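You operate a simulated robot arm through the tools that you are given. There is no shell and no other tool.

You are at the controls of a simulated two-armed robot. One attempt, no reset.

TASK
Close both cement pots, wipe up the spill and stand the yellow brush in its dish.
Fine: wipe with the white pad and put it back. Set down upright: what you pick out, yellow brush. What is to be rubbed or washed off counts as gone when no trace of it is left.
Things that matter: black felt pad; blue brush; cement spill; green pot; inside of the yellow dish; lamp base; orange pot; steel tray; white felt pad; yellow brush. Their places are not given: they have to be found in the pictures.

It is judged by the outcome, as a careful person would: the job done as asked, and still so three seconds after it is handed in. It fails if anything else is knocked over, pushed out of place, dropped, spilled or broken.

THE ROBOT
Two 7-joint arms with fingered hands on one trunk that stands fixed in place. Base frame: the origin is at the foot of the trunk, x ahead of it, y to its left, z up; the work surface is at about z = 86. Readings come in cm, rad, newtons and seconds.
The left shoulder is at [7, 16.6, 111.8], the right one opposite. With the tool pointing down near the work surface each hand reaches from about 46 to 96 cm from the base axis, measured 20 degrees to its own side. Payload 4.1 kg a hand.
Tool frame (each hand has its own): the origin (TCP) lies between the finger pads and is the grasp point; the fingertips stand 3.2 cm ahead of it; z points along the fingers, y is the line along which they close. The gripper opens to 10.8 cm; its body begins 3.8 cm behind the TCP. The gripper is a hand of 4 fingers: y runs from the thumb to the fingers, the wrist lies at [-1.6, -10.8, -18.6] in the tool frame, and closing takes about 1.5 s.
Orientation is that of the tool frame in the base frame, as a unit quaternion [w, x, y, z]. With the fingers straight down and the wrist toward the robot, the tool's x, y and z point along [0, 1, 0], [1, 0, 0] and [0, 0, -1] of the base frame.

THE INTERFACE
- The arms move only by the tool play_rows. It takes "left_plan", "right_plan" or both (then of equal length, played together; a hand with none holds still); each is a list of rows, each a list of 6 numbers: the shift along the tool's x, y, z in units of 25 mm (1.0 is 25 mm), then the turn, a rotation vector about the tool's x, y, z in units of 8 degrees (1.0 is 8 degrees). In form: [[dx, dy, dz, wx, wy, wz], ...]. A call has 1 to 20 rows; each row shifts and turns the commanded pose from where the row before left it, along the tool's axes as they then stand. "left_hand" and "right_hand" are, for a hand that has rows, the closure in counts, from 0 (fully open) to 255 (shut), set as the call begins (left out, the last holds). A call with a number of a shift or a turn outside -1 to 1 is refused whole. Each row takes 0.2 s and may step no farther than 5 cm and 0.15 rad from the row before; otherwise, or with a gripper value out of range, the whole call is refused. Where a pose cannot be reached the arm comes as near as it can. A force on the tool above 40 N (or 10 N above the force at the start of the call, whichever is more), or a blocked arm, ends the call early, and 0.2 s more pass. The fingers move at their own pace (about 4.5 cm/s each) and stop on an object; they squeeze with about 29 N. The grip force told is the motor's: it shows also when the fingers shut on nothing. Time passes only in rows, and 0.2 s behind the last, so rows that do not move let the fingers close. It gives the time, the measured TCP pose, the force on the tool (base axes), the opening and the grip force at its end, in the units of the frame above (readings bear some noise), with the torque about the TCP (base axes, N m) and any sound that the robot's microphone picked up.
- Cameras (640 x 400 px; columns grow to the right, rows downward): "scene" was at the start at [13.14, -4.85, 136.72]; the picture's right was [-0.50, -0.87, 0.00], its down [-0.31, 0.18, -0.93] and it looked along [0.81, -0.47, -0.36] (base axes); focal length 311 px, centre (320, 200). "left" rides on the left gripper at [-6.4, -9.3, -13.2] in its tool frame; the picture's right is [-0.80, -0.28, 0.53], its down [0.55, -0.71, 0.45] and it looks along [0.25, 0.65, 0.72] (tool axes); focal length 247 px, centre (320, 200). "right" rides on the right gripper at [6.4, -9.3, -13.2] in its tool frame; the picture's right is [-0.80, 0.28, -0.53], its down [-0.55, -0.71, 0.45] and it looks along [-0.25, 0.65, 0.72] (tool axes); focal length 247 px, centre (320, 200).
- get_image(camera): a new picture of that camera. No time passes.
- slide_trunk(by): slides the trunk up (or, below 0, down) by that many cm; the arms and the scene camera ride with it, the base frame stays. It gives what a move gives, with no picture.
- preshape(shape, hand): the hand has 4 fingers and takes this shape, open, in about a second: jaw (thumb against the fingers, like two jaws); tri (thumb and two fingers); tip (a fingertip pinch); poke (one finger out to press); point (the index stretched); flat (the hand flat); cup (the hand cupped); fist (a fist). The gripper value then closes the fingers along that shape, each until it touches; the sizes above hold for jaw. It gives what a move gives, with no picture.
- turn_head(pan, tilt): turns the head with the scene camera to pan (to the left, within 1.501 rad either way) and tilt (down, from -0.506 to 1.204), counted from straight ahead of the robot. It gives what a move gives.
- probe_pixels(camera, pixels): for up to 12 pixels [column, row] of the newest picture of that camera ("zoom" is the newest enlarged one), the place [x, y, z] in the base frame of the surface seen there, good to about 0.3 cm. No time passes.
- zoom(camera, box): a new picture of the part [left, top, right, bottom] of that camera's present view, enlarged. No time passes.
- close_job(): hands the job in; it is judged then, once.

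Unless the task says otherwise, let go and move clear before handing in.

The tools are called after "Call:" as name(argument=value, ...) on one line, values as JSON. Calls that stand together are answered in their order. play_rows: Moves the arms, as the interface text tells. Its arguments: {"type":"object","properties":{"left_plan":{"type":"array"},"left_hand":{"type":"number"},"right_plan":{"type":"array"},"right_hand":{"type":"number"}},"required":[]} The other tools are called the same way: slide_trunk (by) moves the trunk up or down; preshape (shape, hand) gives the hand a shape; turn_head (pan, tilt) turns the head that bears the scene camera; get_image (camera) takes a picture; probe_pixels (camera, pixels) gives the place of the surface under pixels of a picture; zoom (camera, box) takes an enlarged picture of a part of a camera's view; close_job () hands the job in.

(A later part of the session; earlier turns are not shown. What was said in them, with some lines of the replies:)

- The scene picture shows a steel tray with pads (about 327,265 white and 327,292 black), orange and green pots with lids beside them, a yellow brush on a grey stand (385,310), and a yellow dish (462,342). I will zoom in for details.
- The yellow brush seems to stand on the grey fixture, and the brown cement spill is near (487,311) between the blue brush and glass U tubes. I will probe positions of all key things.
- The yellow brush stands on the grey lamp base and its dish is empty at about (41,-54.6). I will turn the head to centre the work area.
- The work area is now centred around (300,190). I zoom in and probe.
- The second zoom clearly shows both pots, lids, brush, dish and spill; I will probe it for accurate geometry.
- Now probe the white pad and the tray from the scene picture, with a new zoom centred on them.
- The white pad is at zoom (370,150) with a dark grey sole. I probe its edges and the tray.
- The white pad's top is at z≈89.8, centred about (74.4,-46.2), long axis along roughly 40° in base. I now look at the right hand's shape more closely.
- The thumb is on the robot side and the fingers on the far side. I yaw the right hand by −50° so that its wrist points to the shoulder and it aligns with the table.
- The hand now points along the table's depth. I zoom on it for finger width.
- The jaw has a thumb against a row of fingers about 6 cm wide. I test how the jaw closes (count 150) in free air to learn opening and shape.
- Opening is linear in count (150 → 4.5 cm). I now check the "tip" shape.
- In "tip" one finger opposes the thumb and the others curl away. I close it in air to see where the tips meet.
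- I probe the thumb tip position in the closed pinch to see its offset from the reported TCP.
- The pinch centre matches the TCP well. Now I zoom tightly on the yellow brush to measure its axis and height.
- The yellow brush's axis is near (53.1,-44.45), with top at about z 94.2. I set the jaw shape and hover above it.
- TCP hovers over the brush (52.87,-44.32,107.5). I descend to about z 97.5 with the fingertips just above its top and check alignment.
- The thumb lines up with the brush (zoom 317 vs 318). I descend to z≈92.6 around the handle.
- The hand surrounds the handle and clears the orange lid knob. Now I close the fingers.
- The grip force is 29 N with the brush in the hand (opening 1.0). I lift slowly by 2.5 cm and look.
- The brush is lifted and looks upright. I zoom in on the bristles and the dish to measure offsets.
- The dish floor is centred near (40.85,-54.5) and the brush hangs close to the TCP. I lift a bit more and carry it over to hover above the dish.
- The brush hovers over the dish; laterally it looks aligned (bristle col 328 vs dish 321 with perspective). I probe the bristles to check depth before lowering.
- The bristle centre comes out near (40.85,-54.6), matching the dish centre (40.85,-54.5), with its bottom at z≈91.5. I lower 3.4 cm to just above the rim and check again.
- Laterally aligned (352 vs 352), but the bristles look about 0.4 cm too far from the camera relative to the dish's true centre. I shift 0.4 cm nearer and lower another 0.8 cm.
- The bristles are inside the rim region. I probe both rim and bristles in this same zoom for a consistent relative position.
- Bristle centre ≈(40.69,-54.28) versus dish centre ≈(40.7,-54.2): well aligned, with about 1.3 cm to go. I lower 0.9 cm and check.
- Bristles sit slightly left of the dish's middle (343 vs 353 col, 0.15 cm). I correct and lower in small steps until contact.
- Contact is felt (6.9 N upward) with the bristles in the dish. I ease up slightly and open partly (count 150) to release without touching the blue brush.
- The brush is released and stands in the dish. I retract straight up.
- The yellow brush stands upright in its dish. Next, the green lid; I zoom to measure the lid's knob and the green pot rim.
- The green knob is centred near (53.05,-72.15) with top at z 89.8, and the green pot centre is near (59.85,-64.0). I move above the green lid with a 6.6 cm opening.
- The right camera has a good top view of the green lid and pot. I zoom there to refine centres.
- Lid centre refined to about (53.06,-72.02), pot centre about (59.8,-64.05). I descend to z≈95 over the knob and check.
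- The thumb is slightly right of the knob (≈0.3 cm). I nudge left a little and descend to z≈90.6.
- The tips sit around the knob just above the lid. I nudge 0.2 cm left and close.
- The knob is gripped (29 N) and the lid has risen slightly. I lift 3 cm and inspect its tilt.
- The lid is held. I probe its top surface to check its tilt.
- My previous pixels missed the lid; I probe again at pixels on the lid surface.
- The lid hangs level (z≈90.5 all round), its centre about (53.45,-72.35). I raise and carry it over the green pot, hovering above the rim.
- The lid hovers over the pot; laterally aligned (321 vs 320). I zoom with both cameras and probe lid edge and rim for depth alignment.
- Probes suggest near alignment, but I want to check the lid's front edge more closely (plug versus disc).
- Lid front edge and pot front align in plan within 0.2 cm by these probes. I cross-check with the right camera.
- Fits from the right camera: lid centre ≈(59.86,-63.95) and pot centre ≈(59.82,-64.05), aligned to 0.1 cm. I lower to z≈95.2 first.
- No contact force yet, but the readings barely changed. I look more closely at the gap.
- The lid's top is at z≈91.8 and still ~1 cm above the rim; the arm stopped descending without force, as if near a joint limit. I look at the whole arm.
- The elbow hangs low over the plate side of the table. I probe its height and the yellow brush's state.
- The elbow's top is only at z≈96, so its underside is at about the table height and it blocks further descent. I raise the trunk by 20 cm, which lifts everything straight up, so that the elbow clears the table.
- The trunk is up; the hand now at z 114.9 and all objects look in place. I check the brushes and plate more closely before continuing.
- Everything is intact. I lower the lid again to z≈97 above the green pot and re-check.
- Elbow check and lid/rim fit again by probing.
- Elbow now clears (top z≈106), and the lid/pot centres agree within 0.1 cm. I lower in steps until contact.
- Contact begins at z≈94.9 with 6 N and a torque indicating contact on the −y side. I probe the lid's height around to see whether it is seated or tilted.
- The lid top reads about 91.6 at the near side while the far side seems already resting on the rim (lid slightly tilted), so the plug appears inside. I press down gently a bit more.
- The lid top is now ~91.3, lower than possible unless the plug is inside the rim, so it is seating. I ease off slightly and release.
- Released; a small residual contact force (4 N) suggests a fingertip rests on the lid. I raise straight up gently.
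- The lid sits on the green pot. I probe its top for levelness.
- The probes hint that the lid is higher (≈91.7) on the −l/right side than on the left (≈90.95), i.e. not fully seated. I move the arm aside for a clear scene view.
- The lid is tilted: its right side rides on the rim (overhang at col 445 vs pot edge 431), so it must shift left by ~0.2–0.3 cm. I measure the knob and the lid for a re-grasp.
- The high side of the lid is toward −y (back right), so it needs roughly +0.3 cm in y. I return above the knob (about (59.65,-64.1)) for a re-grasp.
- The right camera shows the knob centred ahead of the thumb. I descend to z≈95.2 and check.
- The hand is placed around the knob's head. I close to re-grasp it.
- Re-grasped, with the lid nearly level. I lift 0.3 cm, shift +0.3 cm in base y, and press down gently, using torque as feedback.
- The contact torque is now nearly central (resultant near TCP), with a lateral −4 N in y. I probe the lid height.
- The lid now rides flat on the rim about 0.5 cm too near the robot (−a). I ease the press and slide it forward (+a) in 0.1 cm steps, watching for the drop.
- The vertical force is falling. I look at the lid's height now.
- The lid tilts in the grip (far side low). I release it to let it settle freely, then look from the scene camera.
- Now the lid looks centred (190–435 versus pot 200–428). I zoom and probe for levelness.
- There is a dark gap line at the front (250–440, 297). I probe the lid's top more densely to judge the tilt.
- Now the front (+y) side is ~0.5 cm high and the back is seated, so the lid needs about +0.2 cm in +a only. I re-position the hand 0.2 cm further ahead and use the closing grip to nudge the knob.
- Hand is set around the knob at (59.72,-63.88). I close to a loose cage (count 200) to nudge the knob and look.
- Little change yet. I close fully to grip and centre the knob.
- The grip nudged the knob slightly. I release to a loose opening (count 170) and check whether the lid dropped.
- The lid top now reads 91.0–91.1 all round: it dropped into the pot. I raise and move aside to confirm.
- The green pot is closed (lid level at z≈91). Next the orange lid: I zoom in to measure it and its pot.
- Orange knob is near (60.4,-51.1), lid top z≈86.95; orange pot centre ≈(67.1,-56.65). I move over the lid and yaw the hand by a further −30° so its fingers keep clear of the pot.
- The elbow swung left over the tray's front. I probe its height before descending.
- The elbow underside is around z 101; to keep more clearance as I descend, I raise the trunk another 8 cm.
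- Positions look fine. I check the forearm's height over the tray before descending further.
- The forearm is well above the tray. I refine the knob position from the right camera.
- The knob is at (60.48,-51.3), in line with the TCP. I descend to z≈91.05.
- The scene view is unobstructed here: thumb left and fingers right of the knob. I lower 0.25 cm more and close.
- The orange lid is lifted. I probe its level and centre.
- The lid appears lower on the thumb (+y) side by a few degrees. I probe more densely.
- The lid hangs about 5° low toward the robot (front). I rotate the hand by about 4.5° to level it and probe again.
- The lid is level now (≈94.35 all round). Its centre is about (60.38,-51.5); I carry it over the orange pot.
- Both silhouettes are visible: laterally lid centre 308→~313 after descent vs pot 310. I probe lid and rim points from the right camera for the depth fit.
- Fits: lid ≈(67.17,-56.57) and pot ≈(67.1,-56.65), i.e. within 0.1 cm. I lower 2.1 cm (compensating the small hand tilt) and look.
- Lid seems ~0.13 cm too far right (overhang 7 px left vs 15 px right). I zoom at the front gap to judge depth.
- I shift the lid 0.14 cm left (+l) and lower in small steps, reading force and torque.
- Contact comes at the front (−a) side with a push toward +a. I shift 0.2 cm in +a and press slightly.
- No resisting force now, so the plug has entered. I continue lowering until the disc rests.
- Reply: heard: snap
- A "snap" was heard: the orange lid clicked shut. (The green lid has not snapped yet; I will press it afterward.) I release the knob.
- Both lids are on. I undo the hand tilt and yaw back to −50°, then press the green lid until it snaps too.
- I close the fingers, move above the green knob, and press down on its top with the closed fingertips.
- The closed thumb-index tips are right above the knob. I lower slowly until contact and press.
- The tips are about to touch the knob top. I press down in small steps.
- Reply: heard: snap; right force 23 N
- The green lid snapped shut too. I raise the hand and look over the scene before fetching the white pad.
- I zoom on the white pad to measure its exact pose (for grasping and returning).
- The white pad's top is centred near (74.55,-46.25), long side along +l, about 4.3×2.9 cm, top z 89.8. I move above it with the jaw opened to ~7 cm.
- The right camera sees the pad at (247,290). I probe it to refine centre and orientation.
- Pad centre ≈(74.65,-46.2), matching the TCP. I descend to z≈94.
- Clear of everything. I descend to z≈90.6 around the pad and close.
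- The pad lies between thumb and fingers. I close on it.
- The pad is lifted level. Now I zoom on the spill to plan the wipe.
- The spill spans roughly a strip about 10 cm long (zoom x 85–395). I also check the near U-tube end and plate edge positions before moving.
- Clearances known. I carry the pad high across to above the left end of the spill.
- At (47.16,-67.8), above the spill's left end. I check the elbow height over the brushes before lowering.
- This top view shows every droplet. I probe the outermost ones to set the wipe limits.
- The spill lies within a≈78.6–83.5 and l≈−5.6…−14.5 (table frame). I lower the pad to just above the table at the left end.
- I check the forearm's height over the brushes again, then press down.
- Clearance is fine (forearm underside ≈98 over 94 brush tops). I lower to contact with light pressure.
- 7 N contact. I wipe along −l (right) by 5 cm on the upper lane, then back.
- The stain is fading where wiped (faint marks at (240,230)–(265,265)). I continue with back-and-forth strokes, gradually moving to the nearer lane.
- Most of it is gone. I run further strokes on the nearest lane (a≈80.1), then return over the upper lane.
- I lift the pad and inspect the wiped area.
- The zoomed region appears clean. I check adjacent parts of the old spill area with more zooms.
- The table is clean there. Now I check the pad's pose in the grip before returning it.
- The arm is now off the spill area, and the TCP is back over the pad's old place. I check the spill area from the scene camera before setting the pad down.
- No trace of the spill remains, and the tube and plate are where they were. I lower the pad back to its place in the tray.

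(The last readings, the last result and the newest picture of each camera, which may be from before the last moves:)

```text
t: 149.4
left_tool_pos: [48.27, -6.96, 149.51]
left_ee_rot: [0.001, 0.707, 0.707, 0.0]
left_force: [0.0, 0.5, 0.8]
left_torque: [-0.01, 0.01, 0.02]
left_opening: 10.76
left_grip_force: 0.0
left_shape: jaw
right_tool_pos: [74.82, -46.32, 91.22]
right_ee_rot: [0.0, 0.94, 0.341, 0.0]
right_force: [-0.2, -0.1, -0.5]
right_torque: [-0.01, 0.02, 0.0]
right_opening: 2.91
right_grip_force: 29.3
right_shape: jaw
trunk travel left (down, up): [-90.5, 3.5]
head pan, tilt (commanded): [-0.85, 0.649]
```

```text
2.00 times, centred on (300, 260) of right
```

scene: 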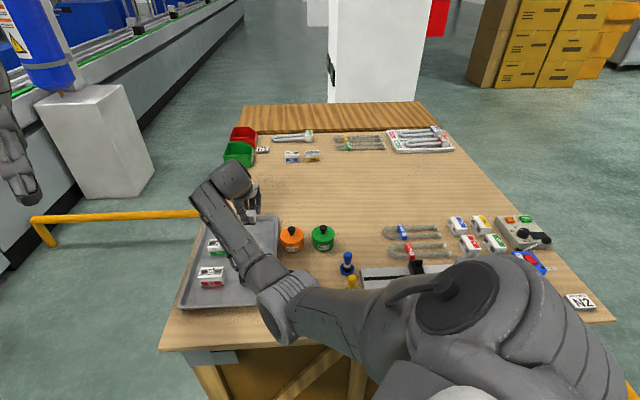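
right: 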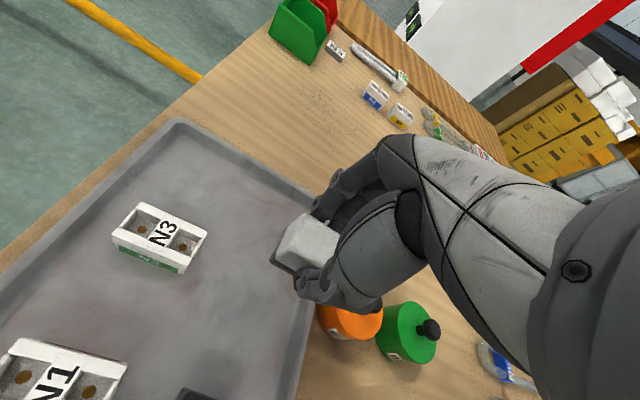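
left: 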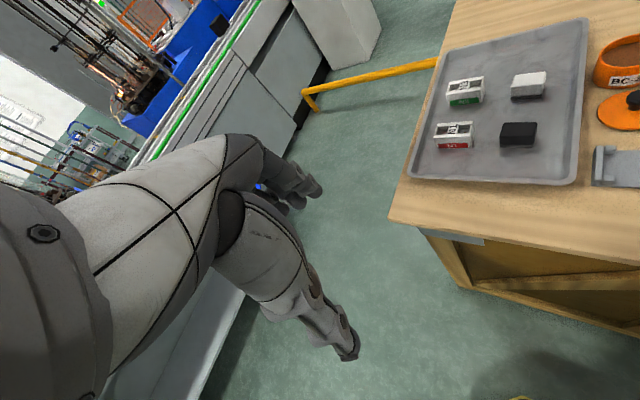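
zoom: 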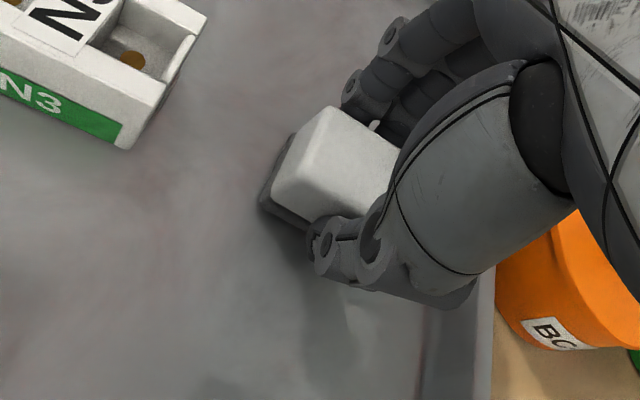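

The pad hangs about half a centimetre above the tray floor at its old spot. I lower in small steps until contact.

Call:
play_rows(right_plan=[[0, 0, 0.1, 0, 0, 0], [0, 0, 0, 0, 0, 0]])

Call:
play_rows(right_plan=[[0, 0, 0.08, 0, 0, 0], [0, 0, 0, 0, 0, 0]])

Call:
play_rows(right_plan=[[0, 0, 0.05, 0, 0, 0], [0, 0, 0, 0, 0, 0]])

```text
t: 150.0
left_tool_pos: [48.13, -6.87, 149.59]
left_ee_rot: [-0.001, 0.707, 0.708, -0.001]
left_force: [-0.4, 0.2, -0.4]
left_torque: [-0.01, 0.01, 0.01]
left_opening: 10.77
left_grip_force: 0.1
left_shape: jaw
right_tool_pos: [74.89, -46.18, 90.8]
right_ee_rot: [0.0, 0.94, 0.342, 0.001]
right_force: [-0.4, 0.4, -1.0]
right_torque: [0.02, 0.01, 0.0]
right_opening: 2.91
right_grip_force: 28.9
right_shape: jaw
trunk travel left (down, up): [-90.5, 3.5]
head pan, tilt (commanded): [-0.85, 0.649]
```

```text
t: 150.6
left_tool_pos: [48.18, -7.08, 149.53]
left_ee_rot: [0.0, 0.707, 0.707, 0.0]
left_force: [0.2, -0.3, -0.6]
left_torque: [0.03, 0.02, 0.0]
left_opening: 10.74
left_grip_force: 0.1
left_shape: jaw
right_tool_pos: [74.87, -46.19, 90.6]
right_ee_rot: [0.0, 0.94, 0.342, 0.0]
right_force: [0.4, -0.2, 0.5]
right_torque: [0.02, -0.03, -0.01]
right_opening: 2.89
right_grip_force: 29.0
right_shape: jaw
trunk travel left (down, up): [-90.5, 3.5]
head pan, tilt (commanded): [-0.85, 0.649]
```

```text
t: 151.2
left_tool_pos: [48.03, -6.87, 149.58]
left_ee_rot: [0.0, 0.707, 0.708, 0.001]
left_force: [-0.9, 0.2, -0.5]
left_torque: [0.0, -0.01, 0.01]
left_opening: 10.73
left_grip_force: 0.1
left_shape: jaw
right_tool_pos: [74.69, -46.09, 90.62]
right_ee_rot: [0.001, 0.94, 0.342, 0.001]
right_force: [0.0, -1.7, 5.2]
right_torque: [-0.02, -0.01, -0.01]
right_opening: 2.95
right_grip_force: 29.2
right_shape: jaw
trunk travel left (down, up): [-90.5, 3.5]
head pan, tilt (commanded): [-0.85, 0.649]
```

Contact (5 N) on the tray. I ease slightly, open the fingers and retreat upward.

Call:
play_rows(right_plan=[[0, 0, -0.03, 0, 0, 0], [0, 0, 0, 0, 0, 0]])

Call:
play_rows(right_plan=[[0, 0, 0, 0, 0, 0], [0, 0, 0, 0, 0, 0], [0, 0, 0, 0, 0, 0], [0, 0, 0, 0, 0, 0], [0, 0, 0, 0, 0, 0], [0, 0, 0, 0, 0, 0]], right_hand=90)

Call:
zoom(camera="right", box=[200, 160, 400, 360])

Call:
play_rows(right_plan=[[0, 0, -0.3, 0, 0, 0], [0, 0, -0.7, 0, 0, 0], [0, 0, -1, 0, 0, 0], [0, 0, -1, 0, 0, 0], [0, 0, -1, 0, 0, 0], [0, 0, -1, 0, 0, 0], [0, 0, -1, 0, 0, 0], [0, 0, 0, 0, 0, 0]])

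Call:
get_image(camera="right")

Call:
get_image(camera="scene")

```text
t: 151.8
left_tool_pos: [48.16, -6.98, 149.61]
left_ee_rot: [0.001, 0.707, 0.707, 0.0]
left_force: [0.0, -0.3, -0.7]
left_torque: [0.01, 0.03, 0.0]
left_opening: 10.77
left_grip_force: 0.2
left_shape: jaw
right_tool_pos: [74.7, -46.06, 90.64]
right_ee_rot: [-0.001, 0.94, 0.342, 0.001]
right_force: [0.6, 0.4, 3.3]
right_torque: [-0.01, -0.08, 0.0]
right_opening: 2.9
right_grip_force: 29.3
right_shape: jaw
trunk travel left (down, up): [-90.5, 3.5]
head pan, tilt (commanded): [-0.85, 0.649]
```

```text
t: 153.2
left_tool_pos: [48.23, -6.96, 149.6]
left_ee_rot: [0.0, 0.706, 0.708, 0.0]
left_force: [0.0, 0.6, 0.5]
left_torque: [-0.02, 0.02, 0.01]
left_opening: 10.77
left_grip_force: 0.0
left_shape: jaw
right_tool_pos: [74.85, -46.09, 90.48]
right_ee_rot: [0.0, 0.94, 0.342, 0.001]
right_force: [-1.0, 0.0, -1.4]
right_torque: [0.01, -0.02, -0.03]
right_opening: 6.93
right_grip_force: 0.0
right_shape: jaw
trunk travel left (down, up): [-90.5, 3.5]
head pan, tilt (commanded): [-0.85, 0.649]
```

```text
2.00 times, centred on (300, 260) of right
```

zoom: 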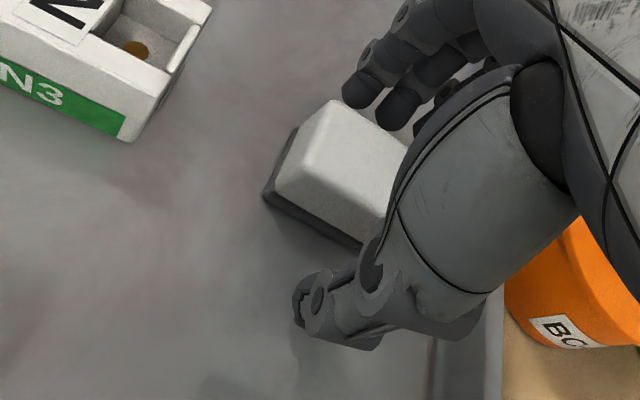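

```text
t: 155.0
left_tool_pos: [48.1, -6.93, 149.51]
left_ee_rot: [0.0, 0.707, 0.708, 0.0]
left_force: [1.3, 0.3, -0.3]
left_torque: [-0.03, -0.02, -0.02]
left_opening: 10.77
left_grip_force: 0.0
left_shape: jaw
right_tool_pos: [74.88, -46.09, 105.75]
right_ee_rot: [0.0, 0.94, 0.342, 0.0]
right_force: [0.2, -0.1, 0.8]
right_torque: [0.01, 0.0, 0.01]
right_opening: 6.95
right_grip_force: 0.0
right_shape: jaw
trunk travel left (down, up): [-90.5, 3.5]
head pan, tilt (commanded): [-0.85, 0.649]
```

```text
taken
```

right: 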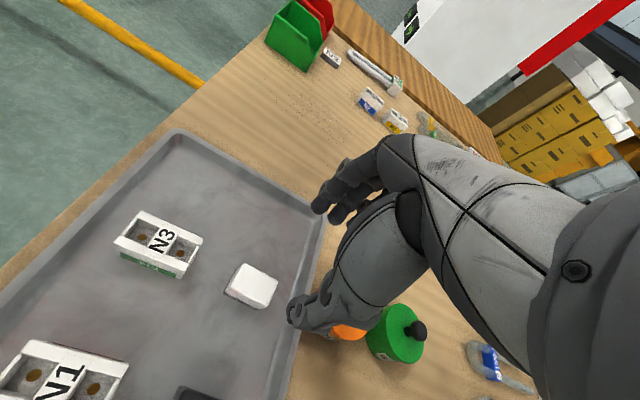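

```text
taken
```

scene: 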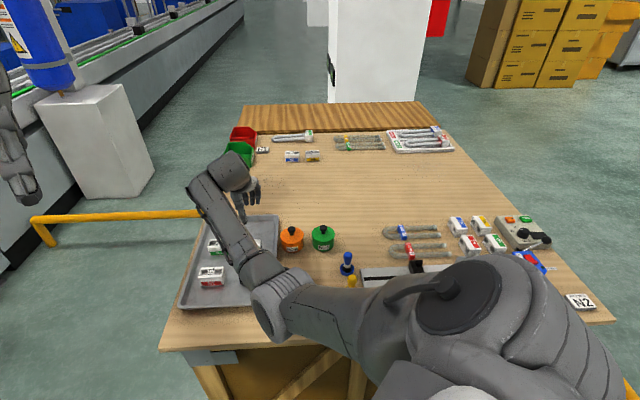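

The pad is back in the tray. I move the arm clear, near its starting position, and then verify everything.

Call:
play_rows(right_plan=[[0, 0, -1, 0, 0, 0], [0, 0, -1, 0, 0, 0], [0, 0, -1, 0, 0, 0], [0, 0, -1, 0, 0, 0], [-0.95, -0.3, 0, 0, 0, 0], [-0.95, -0.3, 0, 0, 0, 0], [-0.95, -0.3, 0, 0, 0, 0], [-0.95, -0.3, 0, 0, 0, 0], [-0.95, -0.3, 0, 0, 0, 0], [-0.95, -0.3, 0, 0, 0, 0], [-0.95, -0.3, 0, 0, 0, 0], [-0.95, -0.3, 0, 0, 0, 0], [-0.95, -0.3, 0, 0, 0, 0], [-0.95, -0.3, 0, 0, 0, 0], [-0.95, -0.3, 0, 0, 0, 0], [-0.95, -0.3, 0, 0, 0, 0], [-0.95, -0.3, 0, 0, 0, 0], [-0.95, -0.3, 0, 0, 0, 0], [-0.95, -0.3, 0, 0, 0, 0], [0, 0, 0, 0, 0, 0]], right_hand=0)

Call:
get_image(camera="scene")

Call:
zoom(camera="scene", box=[170, 205, 340, 315])

Call:
get_image(camera="right")

```text
t: 159.2
left_tool_pos: [48.19, -7.01, 149.57]
left_ee_rot: [0.0, 0.707, 0.708, 0.0]
left_force: [0.8, 0.2, -0.7]
left_torque: [0.0, 0.0, 0.01]
left_opening: 10.76
left_grip_force: 0.0
left_shape: jaw
right_tool_pos: [40.09, -60.38, 115.64]
right_ee_rot: [0.0, 0.94, 0.342, -0.001]
right_force: [-1.0, 0.0, -0.1]
right_torque: [0.0, -0.02, -0.03]
right_opening: 10.77
right_grip_force: 0.1
right_shape: jaw
trunk travel left (down, up): [-90.5, 3.5]
head pan, tilt (commanded): [-0.85, 0.649]
```

```text
taken
```

scene: 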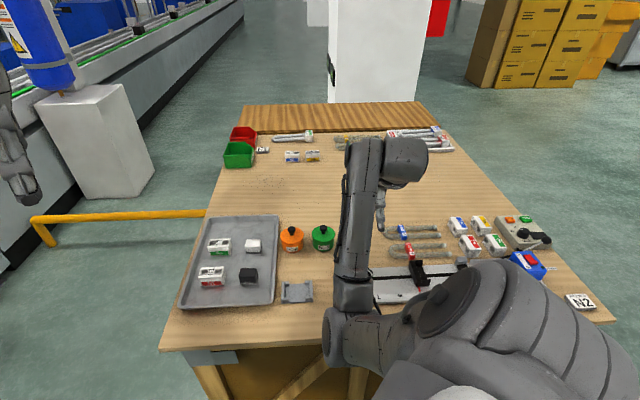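

```text
3.64 times, centred on (255, 260) of scene
```

zoom: 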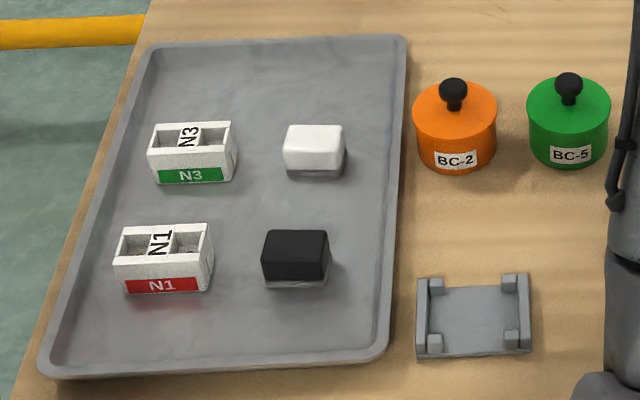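

```text
taken
```

right: 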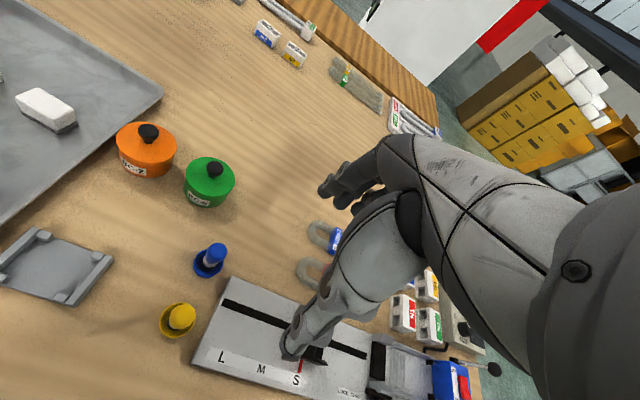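

All looks good. I take close-ups of the brush, pots and table for a final check.

Call:
zoom(camera="right", box=[140, 225, 260, 345])

Call:
zoom(camera="right", box=[100, 110, 250, 220])

Call:
zoom(camera="right", box=[210, 190, 330, 300])

Call:
zoom(camera="scene", box=[240, 230, 275, 260])

```text
3.33 times, centred on (200, 285) of right
```

zoom: 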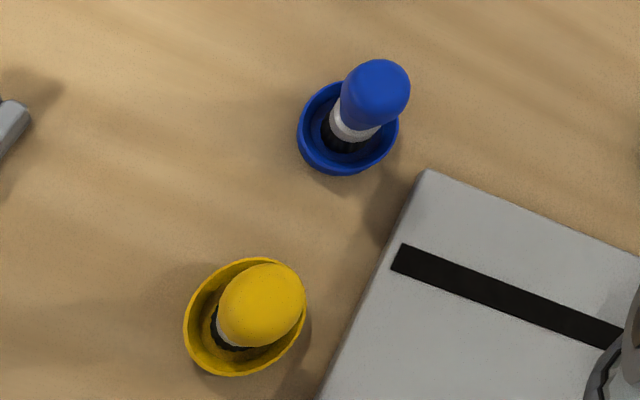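

```text
3.64 times, centred on (175, 165) of right
```

zoom: 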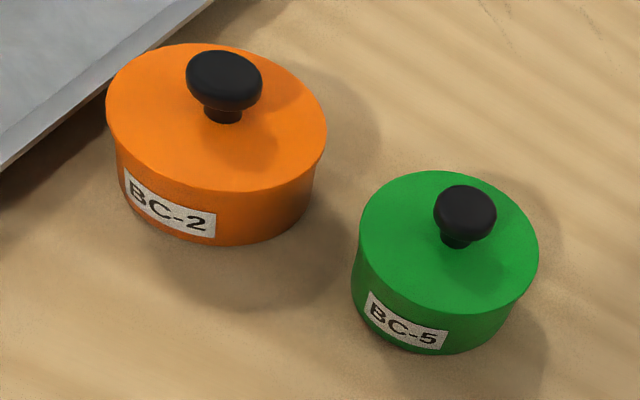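

```text
3.64 times, centred on (270, 245) of right
```

zoom: 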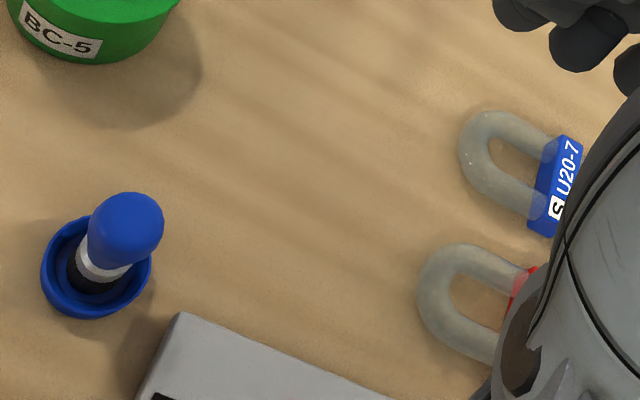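

```text
13.33 times, centred on (258, 245) of scene
```

zoom: 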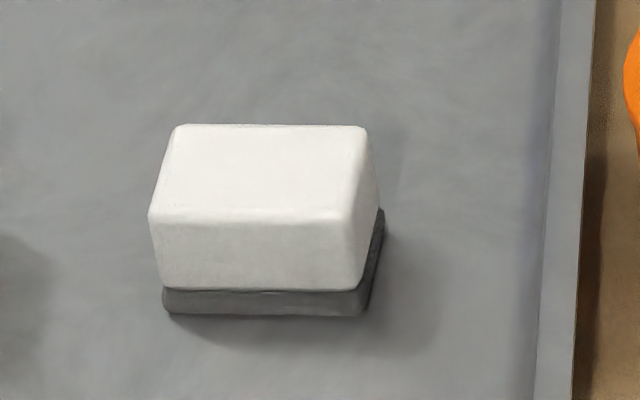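

Both lids are shut and level, the spill is gone with no trace, the white pad is back upright in its place on the tray, and the yellow brush stands upright in its dish. Everything else is undisturbed and the hands are clear, so I hand the job in.

Call:
close_job()

```text
The job is handed in.
```

I handed the job in with everything asked for done. The result has not come back yet.

- **Pots:** both cement pots are closed. Each lid snapped shut. The green one first sat crooked on the rim and took two more tries before I pressed it down.
- **Spill:** I wiped it with the white pad. Close-up pictures from two cameras show no trace left.
- **White pad:** it is back upright at its old spot on the steel tray.
- **Yellow brush:** it stands upright in its dish, slightly off centre.

While I was first placing the green lid, the right arm's elbow came down low beside the brushes and stopped the descent. I raised the trunk to clear it. Pictures afterward showed nothing tipped or shifted. The trunk is still about 28 cm higher than at the start.

The right hand is open and clear of the objects, and the left arm was not used.
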